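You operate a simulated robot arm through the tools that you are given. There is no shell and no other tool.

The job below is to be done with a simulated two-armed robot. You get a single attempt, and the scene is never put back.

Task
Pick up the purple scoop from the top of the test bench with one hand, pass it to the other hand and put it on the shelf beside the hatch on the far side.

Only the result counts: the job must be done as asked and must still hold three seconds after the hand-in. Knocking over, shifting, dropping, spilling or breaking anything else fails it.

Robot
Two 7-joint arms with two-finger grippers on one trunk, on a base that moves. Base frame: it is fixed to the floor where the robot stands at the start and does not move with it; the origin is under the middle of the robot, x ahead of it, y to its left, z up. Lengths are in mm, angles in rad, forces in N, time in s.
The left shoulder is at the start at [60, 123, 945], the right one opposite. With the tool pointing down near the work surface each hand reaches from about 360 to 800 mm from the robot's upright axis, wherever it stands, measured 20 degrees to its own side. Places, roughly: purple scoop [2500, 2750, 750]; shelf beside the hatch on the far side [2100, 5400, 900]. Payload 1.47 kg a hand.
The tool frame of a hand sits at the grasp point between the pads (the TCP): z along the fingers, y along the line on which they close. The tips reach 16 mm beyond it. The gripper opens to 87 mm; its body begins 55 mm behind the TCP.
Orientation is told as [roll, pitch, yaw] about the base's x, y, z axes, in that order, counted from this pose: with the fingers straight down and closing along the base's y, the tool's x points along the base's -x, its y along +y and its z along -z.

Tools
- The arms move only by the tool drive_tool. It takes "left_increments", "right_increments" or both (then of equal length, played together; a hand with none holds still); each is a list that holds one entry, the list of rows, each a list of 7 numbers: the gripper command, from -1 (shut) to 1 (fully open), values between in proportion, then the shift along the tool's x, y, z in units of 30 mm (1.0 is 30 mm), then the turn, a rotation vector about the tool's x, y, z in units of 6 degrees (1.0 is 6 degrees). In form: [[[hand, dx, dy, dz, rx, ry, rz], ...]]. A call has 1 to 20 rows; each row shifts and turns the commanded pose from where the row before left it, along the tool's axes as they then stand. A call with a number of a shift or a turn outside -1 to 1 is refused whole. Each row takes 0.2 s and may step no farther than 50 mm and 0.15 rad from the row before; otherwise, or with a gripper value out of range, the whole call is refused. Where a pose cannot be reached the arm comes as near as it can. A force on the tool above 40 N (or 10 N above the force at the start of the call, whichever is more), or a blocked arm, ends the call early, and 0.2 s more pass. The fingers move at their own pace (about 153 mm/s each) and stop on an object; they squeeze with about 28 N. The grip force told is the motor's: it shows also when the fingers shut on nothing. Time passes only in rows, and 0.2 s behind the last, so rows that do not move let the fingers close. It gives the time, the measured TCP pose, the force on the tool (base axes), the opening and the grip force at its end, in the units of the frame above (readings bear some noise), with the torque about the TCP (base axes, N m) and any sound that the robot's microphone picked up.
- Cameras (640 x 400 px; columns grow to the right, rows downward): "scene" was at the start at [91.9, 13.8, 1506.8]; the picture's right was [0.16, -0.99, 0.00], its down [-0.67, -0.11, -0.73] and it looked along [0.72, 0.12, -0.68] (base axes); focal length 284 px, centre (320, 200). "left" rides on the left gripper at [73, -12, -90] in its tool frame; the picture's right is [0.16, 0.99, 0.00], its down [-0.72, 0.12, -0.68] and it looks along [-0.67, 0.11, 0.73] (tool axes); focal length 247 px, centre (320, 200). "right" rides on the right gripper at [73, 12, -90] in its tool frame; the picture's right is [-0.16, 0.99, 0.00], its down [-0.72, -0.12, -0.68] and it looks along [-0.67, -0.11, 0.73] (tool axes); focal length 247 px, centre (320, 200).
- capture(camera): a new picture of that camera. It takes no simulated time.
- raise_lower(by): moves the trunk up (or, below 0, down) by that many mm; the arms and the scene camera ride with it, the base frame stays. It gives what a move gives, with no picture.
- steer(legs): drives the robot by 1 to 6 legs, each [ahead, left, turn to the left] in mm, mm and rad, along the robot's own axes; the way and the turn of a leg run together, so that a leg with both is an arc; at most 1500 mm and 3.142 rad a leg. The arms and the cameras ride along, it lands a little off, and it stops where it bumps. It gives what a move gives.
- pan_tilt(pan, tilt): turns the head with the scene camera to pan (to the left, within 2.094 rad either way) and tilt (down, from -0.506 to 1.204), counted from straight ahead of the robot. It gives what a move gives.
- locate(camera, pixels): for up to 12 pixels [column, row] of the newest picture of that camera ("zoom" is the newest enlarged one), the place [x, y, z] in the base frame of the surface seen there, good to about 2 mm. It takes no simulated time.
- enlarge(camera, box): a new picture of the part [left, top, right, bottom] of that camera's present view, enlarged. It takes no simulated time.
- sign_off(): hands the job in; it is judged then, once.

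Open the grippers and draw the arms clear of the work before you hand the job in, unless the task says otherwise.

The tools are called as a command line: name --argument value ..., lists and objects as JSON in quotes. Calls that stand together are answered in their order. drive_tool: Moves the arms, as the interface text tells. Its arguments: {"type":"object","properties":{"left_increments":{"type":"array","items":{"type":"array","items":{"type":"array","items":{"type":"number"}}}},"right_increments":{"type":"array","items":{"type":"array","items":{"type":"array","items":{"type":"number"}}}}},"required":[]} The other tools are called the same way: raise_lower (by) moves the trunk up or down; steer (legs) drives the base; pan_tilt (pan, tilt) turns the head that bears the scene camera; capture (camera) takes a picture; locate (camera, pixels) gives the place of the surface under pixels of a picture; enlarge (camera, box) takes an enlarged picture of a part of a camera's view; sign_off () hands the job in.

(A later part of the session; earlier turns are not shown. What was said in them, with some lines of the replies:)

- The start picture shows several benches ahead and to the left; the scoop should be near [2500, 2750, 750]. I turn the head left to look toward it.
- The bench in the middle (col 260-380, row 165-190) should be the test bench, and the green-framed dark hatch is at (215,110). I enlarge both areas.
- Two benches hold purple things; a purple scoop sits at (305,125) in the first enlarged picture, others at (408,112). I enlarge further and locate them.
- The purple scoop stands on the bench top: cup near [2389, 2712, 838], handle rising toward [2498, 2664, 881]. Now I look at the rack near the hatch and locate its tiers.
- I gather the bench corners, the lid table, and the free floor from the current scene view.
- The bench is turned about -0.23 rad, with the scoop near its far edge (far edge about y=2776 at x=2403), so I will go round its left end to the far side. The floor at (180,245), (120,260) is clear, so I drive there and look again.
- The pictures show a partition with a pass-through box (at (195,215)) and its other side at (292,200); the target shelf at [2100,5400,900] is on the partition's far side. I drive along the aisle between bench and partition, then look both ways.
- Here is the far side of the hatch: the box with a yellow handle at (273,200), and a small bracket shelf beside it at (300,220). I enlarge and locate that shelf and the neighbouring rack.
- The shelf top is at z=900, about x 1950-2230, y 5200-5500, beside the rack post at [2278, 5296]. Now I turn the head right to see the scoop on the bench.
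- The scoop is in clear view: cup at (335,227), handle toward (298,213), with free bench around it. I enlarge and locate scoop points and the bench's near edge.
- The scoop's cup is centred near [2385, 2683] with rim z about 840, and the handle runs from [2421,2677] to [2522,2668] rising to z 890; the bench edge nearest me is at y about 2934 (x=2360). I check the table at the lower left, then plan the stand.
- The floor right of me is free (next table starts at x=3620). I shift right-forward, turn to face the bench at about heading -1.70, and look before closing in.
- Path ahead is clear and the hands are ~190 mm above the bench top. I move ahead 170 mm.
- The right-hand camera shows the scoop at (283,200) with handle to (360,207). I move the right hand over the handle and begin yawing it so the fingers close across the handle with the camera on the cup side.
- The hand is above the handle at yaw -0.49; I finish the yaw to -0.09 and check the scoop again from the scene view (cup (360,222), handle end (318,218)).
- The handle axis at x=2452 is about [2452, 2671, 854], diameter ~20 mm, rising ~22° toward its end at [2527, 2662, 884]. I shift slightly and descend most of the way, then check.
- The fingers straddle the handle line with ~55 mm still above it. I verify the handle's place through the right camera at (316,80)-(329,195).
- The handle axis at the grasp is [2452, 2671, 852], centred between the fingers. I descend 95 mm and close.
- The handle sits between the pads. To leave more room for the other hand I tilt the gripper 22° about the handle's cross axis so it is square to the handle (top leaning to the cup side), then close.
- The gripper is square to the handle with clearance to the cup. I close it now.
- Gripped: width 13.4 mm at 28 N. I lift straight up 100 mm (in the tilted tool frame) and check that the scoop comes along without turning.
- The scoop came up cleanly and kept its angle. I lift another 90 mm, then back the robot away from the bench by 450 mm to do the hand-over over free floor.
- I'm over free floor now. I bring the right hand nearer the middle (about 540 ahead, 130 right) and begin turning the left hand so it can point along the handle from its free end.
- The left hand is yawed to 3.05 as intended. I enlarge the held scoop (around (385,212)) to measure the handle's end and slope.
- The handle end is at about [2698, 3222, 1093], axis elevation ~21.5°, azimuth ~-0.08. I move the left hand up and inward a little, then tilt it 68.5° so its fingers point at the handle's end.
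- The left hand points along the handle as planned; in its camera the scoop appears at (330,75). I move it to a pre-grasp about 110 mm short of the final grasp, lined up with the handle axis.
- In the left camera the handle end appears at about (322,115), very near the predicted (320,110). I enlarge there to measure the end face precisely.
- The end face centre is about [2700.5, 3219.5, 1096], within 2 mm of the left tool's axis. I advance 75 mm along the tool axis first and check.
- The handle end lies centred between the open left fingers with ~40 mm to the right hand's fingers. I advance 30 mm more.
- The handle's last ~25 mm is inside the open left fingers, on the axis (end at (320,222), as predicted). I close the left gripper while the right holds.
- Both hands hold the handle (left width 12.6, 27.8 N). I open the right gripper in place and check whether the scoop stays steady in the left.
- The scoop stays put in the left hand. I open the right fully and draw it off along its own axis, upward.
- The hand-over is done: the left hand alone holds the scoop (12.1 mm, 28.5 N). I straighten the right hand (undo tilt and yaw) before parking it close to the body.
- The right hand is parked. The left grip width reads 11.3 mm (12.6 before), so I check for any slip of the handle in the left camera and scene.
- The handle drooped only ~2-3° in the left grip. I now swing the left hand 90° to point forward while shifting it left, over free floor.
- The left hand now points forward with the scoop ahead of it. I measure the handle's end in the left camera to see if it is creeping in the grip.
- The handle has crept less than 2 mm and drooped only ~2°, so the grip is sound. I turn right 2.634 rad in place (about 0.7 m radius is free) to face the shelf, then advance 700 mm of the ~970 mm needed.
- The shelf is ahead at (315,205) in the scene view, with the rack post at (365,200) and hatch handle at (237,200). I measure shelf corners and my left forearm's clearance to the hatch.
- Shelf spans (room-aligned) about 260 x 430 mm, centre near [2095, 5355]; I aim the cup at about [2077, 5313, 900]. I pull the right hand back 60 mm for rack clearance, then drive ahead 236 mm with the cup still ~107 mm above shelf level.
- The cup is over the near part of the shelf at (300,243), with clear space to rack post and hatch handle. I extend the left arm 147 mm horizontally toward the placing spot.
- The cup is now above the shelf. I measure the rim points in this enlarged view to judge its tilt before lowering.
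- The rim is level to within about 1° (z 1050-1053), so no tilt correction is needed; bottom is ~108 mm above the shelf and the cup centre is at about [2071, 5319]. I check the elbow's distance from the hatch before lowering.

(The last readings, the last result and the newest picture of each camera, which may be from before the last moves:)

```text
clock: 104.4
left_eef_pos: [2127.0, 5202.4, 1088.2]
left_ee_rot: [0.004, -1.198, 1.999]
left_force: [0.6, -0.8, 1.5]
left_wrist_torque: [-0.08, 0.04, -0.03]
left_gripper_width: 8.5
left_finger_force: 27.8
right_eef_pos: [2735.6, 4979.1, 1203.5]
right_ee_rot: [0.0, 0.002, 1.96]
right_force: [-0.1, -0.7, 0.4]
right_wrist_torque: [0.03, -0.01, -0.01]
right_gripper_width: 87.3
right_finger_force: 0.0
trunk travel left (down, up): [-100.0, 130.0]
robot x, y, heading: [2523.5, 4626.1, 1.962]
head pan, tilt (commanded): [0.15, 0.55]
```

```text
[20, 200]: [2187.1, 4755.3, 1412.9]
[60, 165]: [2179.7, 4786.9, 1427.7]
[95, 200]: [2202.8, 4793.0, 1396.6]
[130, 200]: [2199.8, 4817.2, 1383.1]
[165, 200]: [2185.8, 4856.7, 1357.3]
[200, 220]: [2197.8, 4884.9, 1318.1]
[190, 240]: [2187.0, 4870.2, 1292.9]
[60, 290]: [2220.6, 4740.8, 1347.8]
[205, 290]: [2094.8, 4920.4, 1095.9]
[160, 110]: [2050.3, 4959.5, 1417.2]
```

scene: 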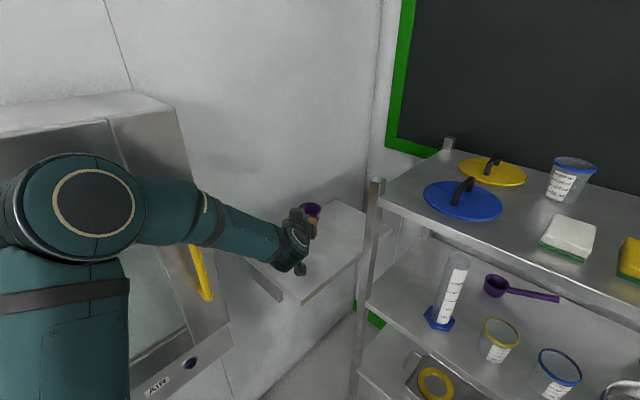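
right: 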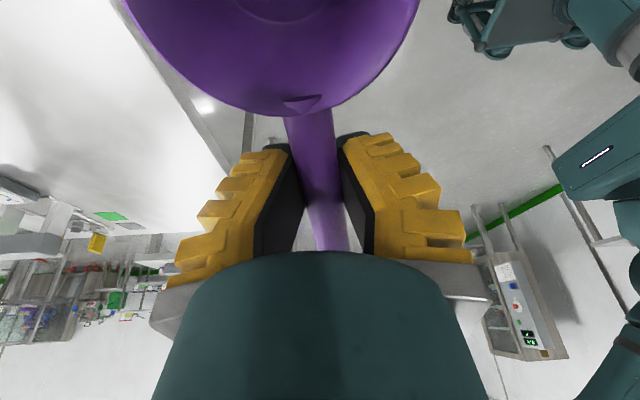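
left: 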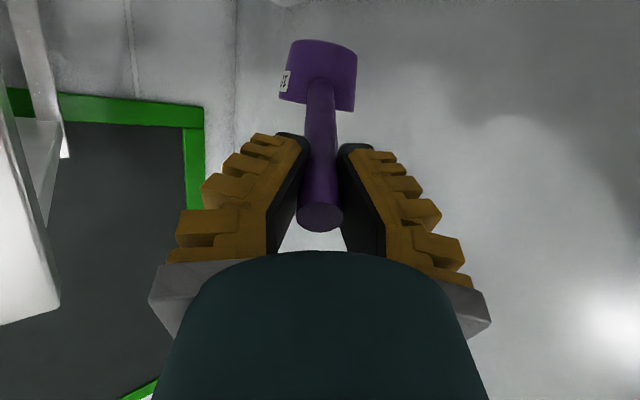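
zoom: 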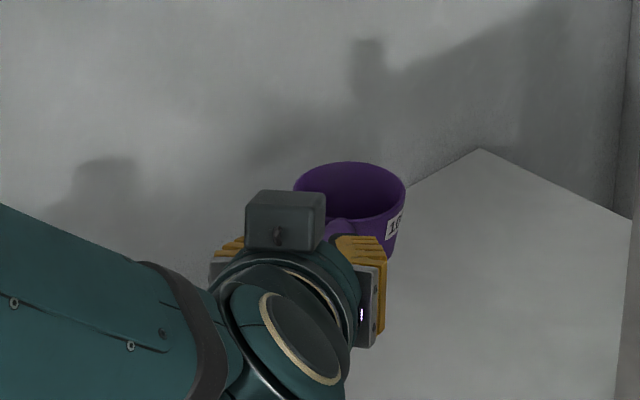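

The forearm's hidden side is only ~20-25 mm beside the yellow hatch handle's line, too tight for lowering. I shift the whole robot slightly back and right (42 mm, 25 mm), which moves the placing point to about 60 mm inside the shelf's right edge.

steer --legs '[[-42, -27, 0]]'

capture --camera "scene"

enlarge --camera "scene" --box '[240, 170, 368, 250]'

locate --camera "scene" --pixels '[[165, 200], [200, 220], [190, 240], [205, 290], [200, 265], [230, 250], [95, 200]]'

```text
clock: 105.3
left_eef_pos: [2167.8, 5174.2, 1086.8]
left_ee_rot: [0.005, -1.198, 1.996]
left_force: [1.2, -0.8, -0.5]
left_wrist_torque: [-0.09, -0.04, 0.05]
left_gripper_width: 8.3
left_finger_force: 28.2
right_eef_pos: [2777.3, 4949.4, 1203.7]
right_ee_rot: [0.0, -0.003, 1.96]
right_force: [0.7, -0.7, 0.5]
right_wrist_torque: [0.06, 0.04, -0.01]
right_gripper_width: 87.0
right_finger_force: 0.1
trunk travel left (down, up): [-100.0, 130.0]
robot x, y, heading: [2563.7, 4600.7, 1.959]
head pan, tilt (commanded): [0.15, 0.55]
```

```text
taken
```

scene: 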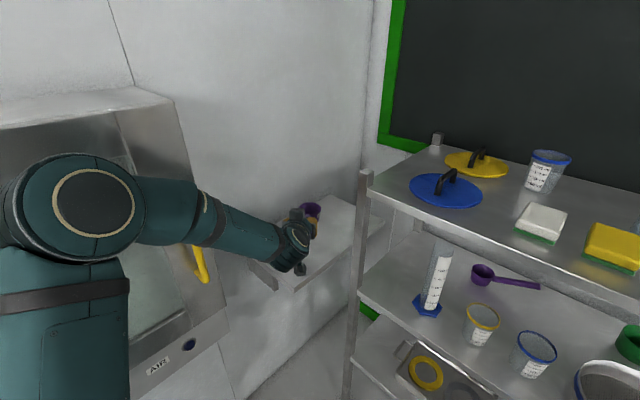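

```text
5.00 times, centred on (304, 210) of scene
```

zoom: 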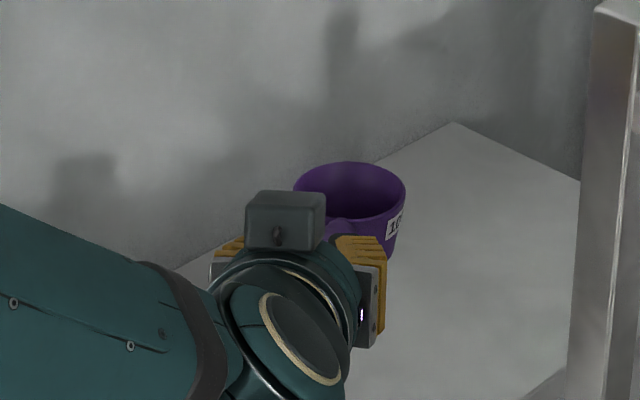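

```text
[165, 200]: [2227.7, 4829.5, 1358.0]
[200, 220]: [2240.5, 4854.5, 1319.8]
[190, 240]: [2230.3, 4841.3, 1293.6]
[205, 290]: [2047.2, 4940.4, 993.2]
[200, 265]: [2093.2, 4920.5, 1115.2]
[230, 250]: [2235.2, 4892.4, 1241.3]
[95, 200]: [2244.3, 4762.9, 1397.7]
```

The forearm now has ~65 mm lateral clearance from the hatch handle, and the cup is centred near [2112, 5291]. I lower the trunk 92 mm, leaving about 15 mm above the shelf.

raise_lower --by -92

capture --camera "scene"

enlarge --camera "scene" --box '[240, 170, 368, 250]'

locate --camera "zoom" --pixels '[[350, 164], [320, 168], [380, 170], [299, 188], [402, 188], [330, 218], [388, 245], [500, 260], [420, 250], [390, 252], [395, 250]]'

capture --camera "left"

```text
clock: 106.6
left_eef_pos: [2168.1, 5174.6, 995.6]
left_ee_rot: [0.004, -1.196, 2.002]
left_force: [0.5, -0.5, -0.2]
left_wrist_torque: [-0.05, -0.03, 0.0]
left_gripper_width: 8.5
left_finger_force: 28.5
right_eef_pos: [2775.5, 4950.6, 1112.3]
right_ee_rot: [-0.001, 0.002, 1.96]
right_force: [-0.5, 0.2, 0.4]
right_wrist_torque: [0.01, -0.07, 0.04]
right_gripper_width: 87.0
right_finger_force: 0.0
trunk travel left (down, up): [-8.0, 222.0]
robot x, y, heading: [2562.1, 4598.2, 1.963]
head pan, tilt (commanded): [0.15, 0.55]
```

```text
taken
```

scene: 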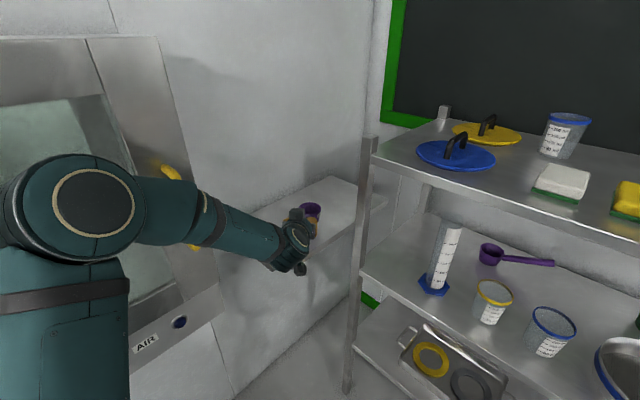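

```text
5.00 times, centred on (304, 210) of scene
```

zoom: 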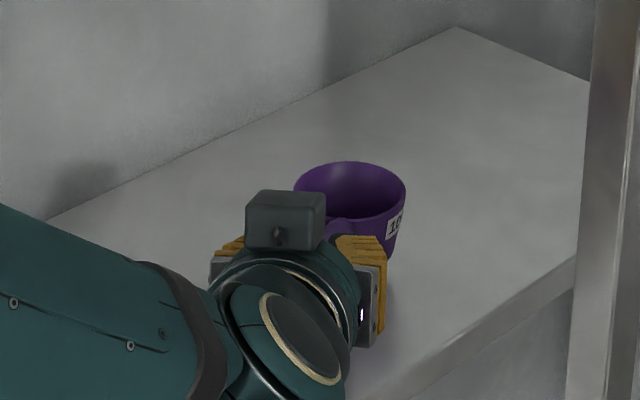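

```text
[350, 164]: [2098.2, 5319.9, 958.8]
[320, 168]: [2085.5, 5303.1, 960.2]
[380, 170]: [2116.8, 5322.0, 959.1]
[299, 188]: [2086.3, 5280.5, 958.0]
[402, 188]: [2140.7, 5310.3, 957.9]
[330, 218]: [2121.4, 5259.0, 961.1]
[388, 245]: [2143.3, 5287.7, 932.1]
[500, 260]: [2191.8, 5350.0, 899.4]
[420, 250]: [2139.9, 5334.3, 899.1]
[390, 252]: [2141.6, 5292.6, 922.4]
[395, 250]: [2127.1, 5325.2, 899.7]
```

```text
taken
```

left: 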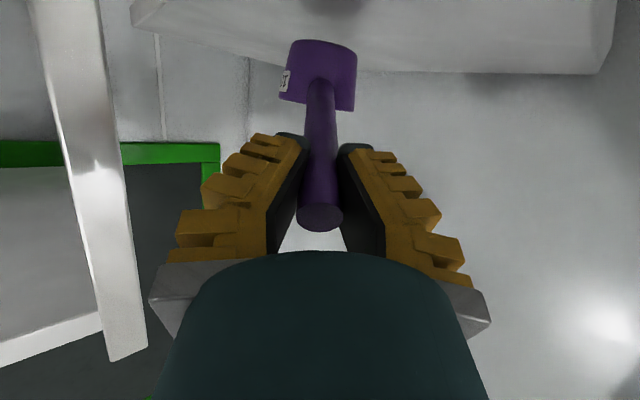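

The rim reads z 958-961, so the cup bottom is ~17 mm above the shelf with ~2° droop. I pitch the hand up 1.5° and lower 16 mm in small steps.

drive_tool --left_increments '[[[-1, 0, 0, 0, 0, -0.25, 0], [-1, 0.155, 0, 0.061, 0, 0, 0], [-1, 0.155, 0, 0.061, 0, 0, 0], [-1, 0.155, 0, 0.061, 0, 0, 0], [-1, 0, 0, 0, 0, 0, 0]]]'

enlarge --camera "scene" --box '[240, 170, 368, 250]'

locate --camera "zoom" --pixels '[[350, 166], [320, 170], [380, 172], [299, 192], [402, 192], [330, 221], [388, 245], [392, 252]]'

```text
clock: 107.8
left_eef_pos: [2166.8, 5174.4, 980.8]
left_ee_rot: [0.004, -1.222, 2.002]
left_force: [0.4, 1.0, 0.3]
left_wrist_torque: [-0.1, -0.04, 0.01]
left_gripper_width: 8.4
left_finger_force: 28.6
right_eef_pos: [2775.8, 4951.0, 1111.9]
right_ee_rot: [0.001, 0.0, 1.96]
right_force: [0.8, -0.1, -0.3]
right_wrist_torque: [0.01, 0.0, -0.01]
right_gripper_width: 87.0
right_finger_force: 0.1
trunk travel left (down, up): [-8.0, 222.0]
robot x, y, heading: [2560.4, 4601.2, 1.963]
head pan, tilt (commanded): [0.15, 0.55]
```

```text
5.00 times, centred on (304, 210) of scene
```

zoom: 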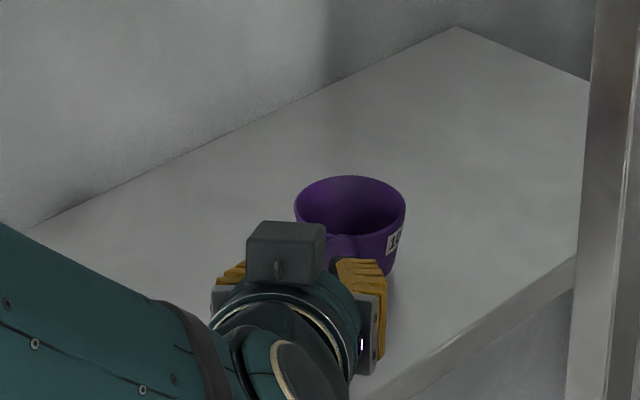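

```text
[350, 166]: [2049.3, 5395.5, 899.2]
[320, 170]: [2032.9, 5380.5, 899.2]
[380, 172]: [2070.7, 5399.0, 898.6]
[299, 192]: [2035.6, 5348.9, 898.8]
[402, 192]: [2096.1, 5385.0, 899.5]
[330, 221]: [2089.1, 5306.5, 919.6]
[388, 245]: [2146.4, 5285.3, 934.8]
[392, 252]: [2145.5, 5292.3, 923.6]
```

No contact force yet; the cup rim is now at about (350,206) in the enlarged view. I measure the rim heights again.

locate --camera "zoom" --pixels '[[350, 179], [320, 183], [380, 184], [298, 203], [402, 203], [330, 233], [391, 262], [388, 268]]'

capture --camera "left"

capture --camera "scene"

```text
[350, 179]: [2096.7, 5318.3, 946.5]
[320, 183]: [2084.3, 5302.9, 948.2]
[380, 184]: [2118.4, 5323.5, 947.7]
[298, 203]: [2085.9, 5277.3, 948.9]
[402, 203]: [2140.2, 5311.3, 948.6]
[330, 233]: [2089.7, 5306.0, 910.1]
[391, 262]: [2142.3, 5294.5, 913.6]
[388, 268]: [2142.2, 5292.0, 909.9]
```

```text
taken
```

left: 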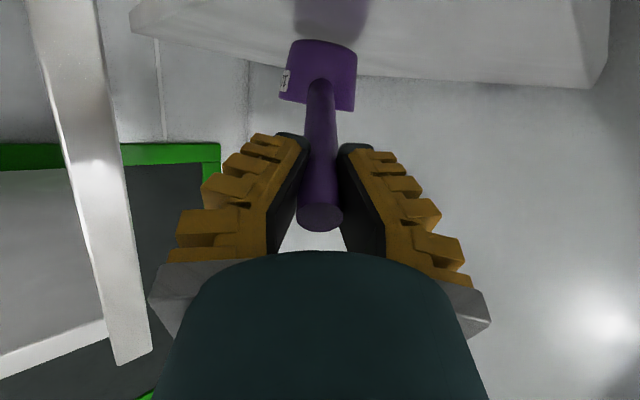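

```text
taken
```

scene: 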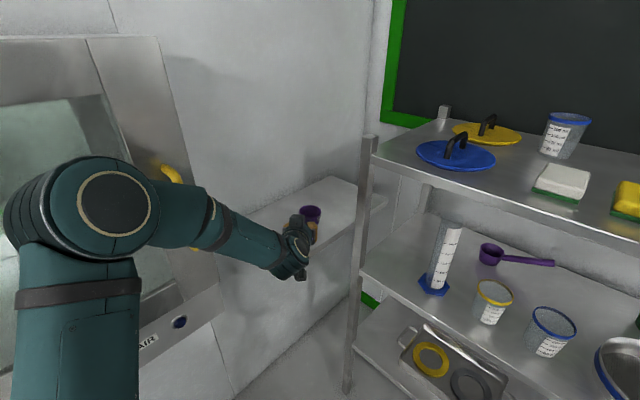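

The rim at z≈948 puts the bottom ~5 mm above the shelf. I lower in 2 mm steps, watching the force.

drive_tool --left_increments '[[[-1, 0.063, 0, 0.023, 0, 0, 0], [-1, 0.063, 0, 0.023, 0, 0, 0], [-1, 0, 0, 0, 0, 0, 0]]]'

drive_tool --left_increments '[[[-1, 0.047, 0, 0.017, 0, 0, 0], [-1, 0, 0, 0, 0, 0, 0]]]'

enlarge --camera "left" --box '[220, 0, 420, 125]'

```text
clock: 108.6
left_eef_pos: [2168.4, 5174.1, 976.1]
left_ee_rot: [0.003, -1.225, 1.997]
left_force: [-0.8, -1.0, 4.1]
left_wrist_torque: [0.4, 0.14, 0.07]
left_gripper_width: 8.2
left_finger_force: 28.4
right_eef_pos: [2775.0, 4950.7, 1111.9]
right_ee_rot: [0.002, 0.001, 1.961]
right_force: [-0.3, 0.4, -0.6]
right_wrist_torque: [-0.02, 0.0, 0.02]
right_gripper_width: 86.9
right_finger_force: 0.1
trunk travel left (down, up): [-8.0, 222.0]
robot x, y, heading: [2557.7, 4597.6, 1.96]
head pan, tilt (commanded): [0.15, 0.55]
```

```text
clock: 109.2
left_eef_pos: [2167.9, 5173.6, 974.7]
left_ee_rot: [0.005, -1.225, 1.998]
left_force: [1.1, -3.3, 8.1]
left_wrist_torque: [0.66, 0.27, 0.06]
left_gripper_width: 8.3
left_finger_force: 28.3
right_eef_pos: [2777.7, 4949.7, 1112.0]
right_ee_rot: [0.0, -0.003, 1.96]
right_force: [0.0, 0.7, -0.5]
right_wrist_torque: [-0.01, -0.01, 0.02]
right_gripper_width: 87.0
right_finger_force: 0.1
trunk travel left (down, up): [-8.0, 222.0]
robot x, y, heading: [2561.6, 4599.4, 1.96]
head pan, tilt (commanded): [0.15, 0.55]
```

```text
3.20 times, centred on (320, 62) of left
```

zoom: 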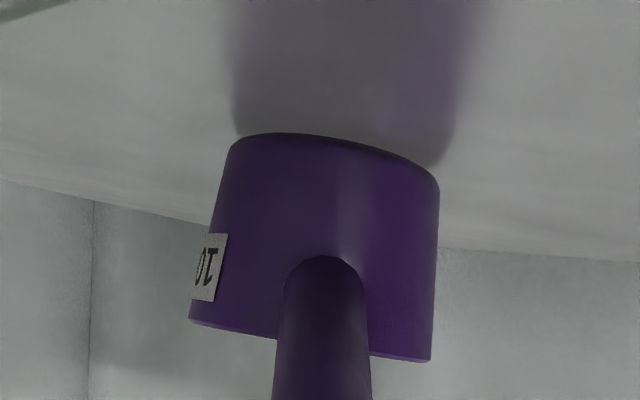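

The cup is on the shelf (8 N upward, reflection meeting the bottom edge). I back off 1 mm to ease the load, then open the left gripper gently.

drive_tool --left_increments '[[[-1, -0.035, 0, -0.013, 0, 0, 0], [-1, 0, 0, 0, 0, 0, 0], [-0.8, 0, 0, 0, 0, 0, 0], [-0.7, 0, 0, 0, 0, 0, 0], [-0.6, 0, 0, 0, 0, 0, 0], [-0.4, 0, 0, 0, 0, 0, 0], [-0.1, 0, 0, 0, 0, 0, 0], [0.2, 0, 0, 0, 0, 0, 0], [0.2, 0, 0, 0, 0, 0, 0]]]'

capture --camera "left"

enlarge --camera "scene" --box '[240, 170, 368, 250]'

```text
clock: 111.2
left_eef_pos: [2168.8, 5175.1, 974.4]
left_ee_rot: [0.004, -1.223, 1.999]
left_force: [0.7, 0.5, 1.4]
left_wrist_torque: [0.03, 0.02, 0.01]
left_gripper_width: 57.2
left_finger_force: 3.8
right_eef_pos: [2776.2, 4949.2, 1111.3]
right_ee_rot: [0.001, 0.0, 1.96]
right_force: [-0.6, -0.1, -0.6]
right_wrist_torque: [0.0, -0.01, 0.01]
right_gripper_width: 87.2
right_finger_force: 0.0
trunk travel left (down, up): [-8.0, 222.0]
robot x, y, heading: [2564.5, 4599.2, 1.961]
head pan, tilt (commanded): [0.15, 0.55]
```

```text
taken
```

left: 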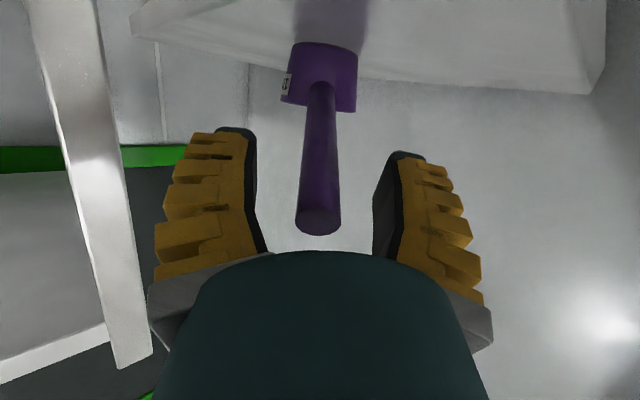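

```text
5.00 times, centred on (304, 210) of scene
```

zoom: 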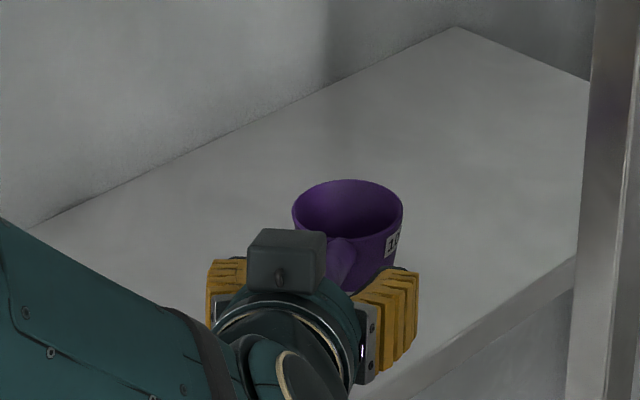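

The scoop stands free on the shelf with the handle centred between the open fingers. I draw the hand straight back along its axis.

drive_tool --left_increments '[[[0.2, 0, 0, -0.3, 0, 0, 0], [0.2, 0, 0, -0.6, 0, 0, 0], [0.2, 0, 0, -0.8, 0, 0, 0], [0.2, 0, 0, -0.9, 0, 0, 0], [0.2, 0, 0, -0.9, 0, 0, 0], [0.2, 0, 0, -0.9, 0, 0, 0]]]'

capture --camera "scene"

capture --camera "left"

```text
clock: 112.6
left_eef_pos: [2221.0, 5060.7, 1020.1]
left_ee_rot: [0.002, -1.223, 2.0]
left_force: [0.1, 0.6, 0.0]
left_wrist_torque: [0.01, -0.02, 0.0]
left_gripper_width: 57.9
left_finger_force: 3.9
right_eef_pos: [2775.5, 4949.7, 1110.9]
right_ee_rot: [0.001, -0.001, 1.961]
right_force: [-0.3, 0.4, 0.2]
right_wrist_torque: [0.0, 0.0, 0.0]
right_gripper_width: 86.8
right_finger_force: 0.0
trunk travel left (down, up): [-8.0, 222.0]
robot x, y, heading: [2561.9, 4598.6, 1.961]
head pan, tilt (commanded): [0.15, 0.55]
```

```text
taken
```

scene: 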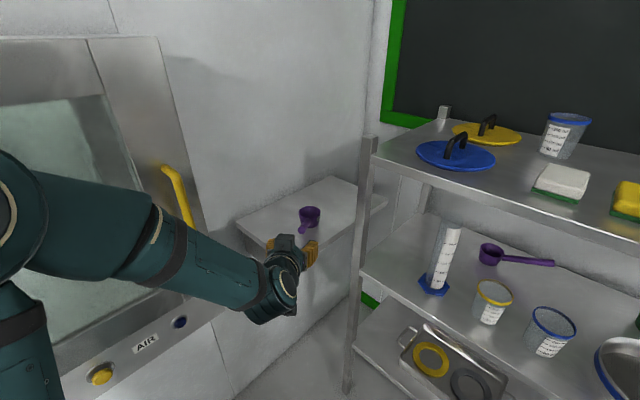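

```text
taken
```

left: 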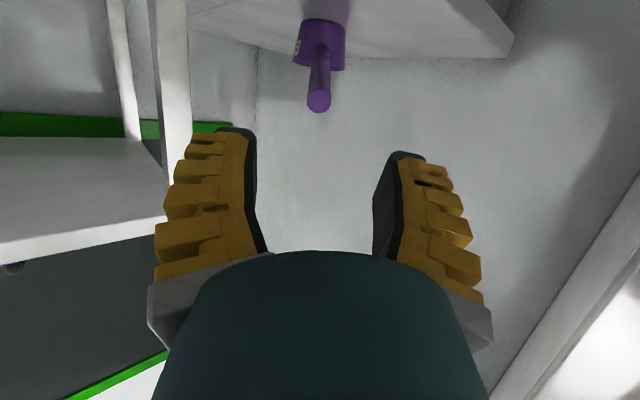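

The scoop stands on the shelf at (309,217) in the scene view and the hand is clear. I back the robot off along its heading, then check the scoop's stance.

steer --legs '[[-300, -60, 0]]'

drive_tool --left_increments '[[[1, 0, 0, 0, 0, 0, 0], [1, 0, 0, 0, 0, 0, 0], [1, 0, 0, 0, 0, 0, 0]]]'

capture --camera "scene"

enlarge --camera "scene" --box '[230, 150, 358, 230]'

```text
clock: 114.7
left_eef_pos: [2388.7, 4805.1, 1020.0]
left_ee_rot: [0.004, -1.224, 1.997]
left_force: [0.1, 0.5, 0.1]
left_wrist_torque: [0.03, -0.02, -0.02]
left_gripper_width: 57.1
left_finger_force: 3.5
right_eef_pos: [2945.0, 4694.7, 1110.9]
right_ee_rot: [0.0, -0.001, 1.958]
right_force: [-0.1, 0.2, -0.4]
right_wrist_torque: [0.0, 0.03, 0.02]
right_gripper_width: 87.0
right_finger_force: 0.1
trunk travel left (down, up): [-8.0, 222.0]
robot x, y, heading: [2734.4, 4343.6, 1.96]
head pan, tilt (commanded): [0.15, 0.55]
```

```text
clock: 115.5
left_eef_pos: [2387.8, 4807.3, 1019.6]
left_ee_rot: [0.004, -1.225, 1.996]
left_force: [-0.8, 0.3, 0.4]
left_wrist_torque: [0.01, -0.02, 0.01]
left_gripper_width: 87.3
left_finger_force: 0.1
right_eef_pos: [2944.8, 4694.5, 1111.1]
right_ee_rot: [0.001, 0.0, 1.958]
right_force: [0.5, -0.8, 0.1]
right_wrist_torque: [-0.01, 0.03, -0.02]
right_gripper_width: 87.0
right_finger_force: 0.0
trunk travel left (down, up): [-8.0, 222.0]
robot x, y, heading: [2732.3, 4340.6, 1.959]
head pan, tilt (commanded): [0.15, 0.55]
```

```text
taken
```

scene: 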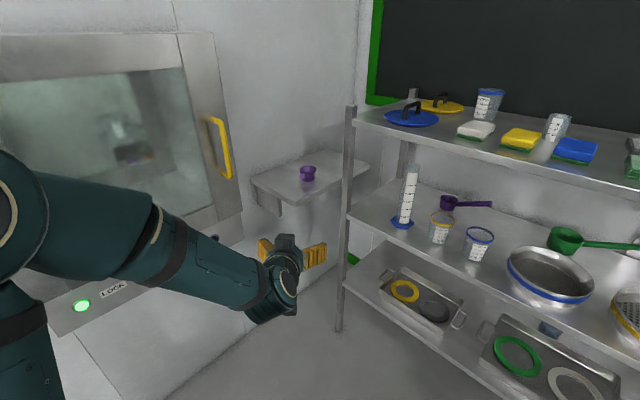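

```text
5.00 times, centred on (294, 190) of scene
```

zoom: 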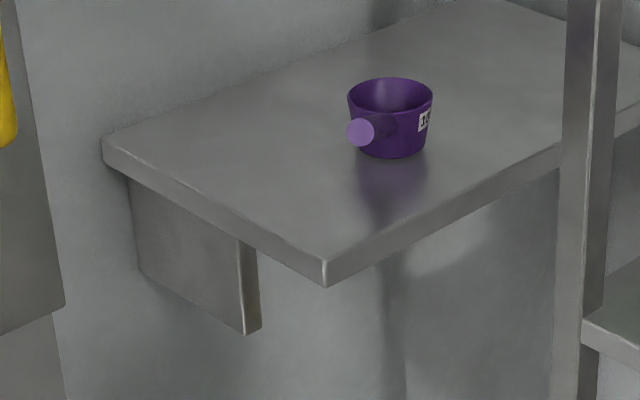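

The scoop stands upright and free on the bracket shelf beside the hatch (at (390,118) in the enlarged view), both grippers are open and the arms are well clear. I hand the job in.

sign_off

```text
The job is handed in.
```

The purple scoop is now standing upright on the shelf beside the hatch, on the far side of the partition, and the job is handed in.

- **Pick-up:** The right hand took the scoop by its handle from the top of the test bench.
- **Hand-over:** The left hand gripped the free end of the handle before the right let go. It was done over open floor, away from the bench.
- **Placing:** The left hand set the cup down near [2112, 5291] on the shelf (top at z 900). The last picture showed it upright and free, well inside the shelf edges.

No readings or pictures showed contact with anything else. Both grippers are open and the robot has backed about 300 mm away from the shelf.
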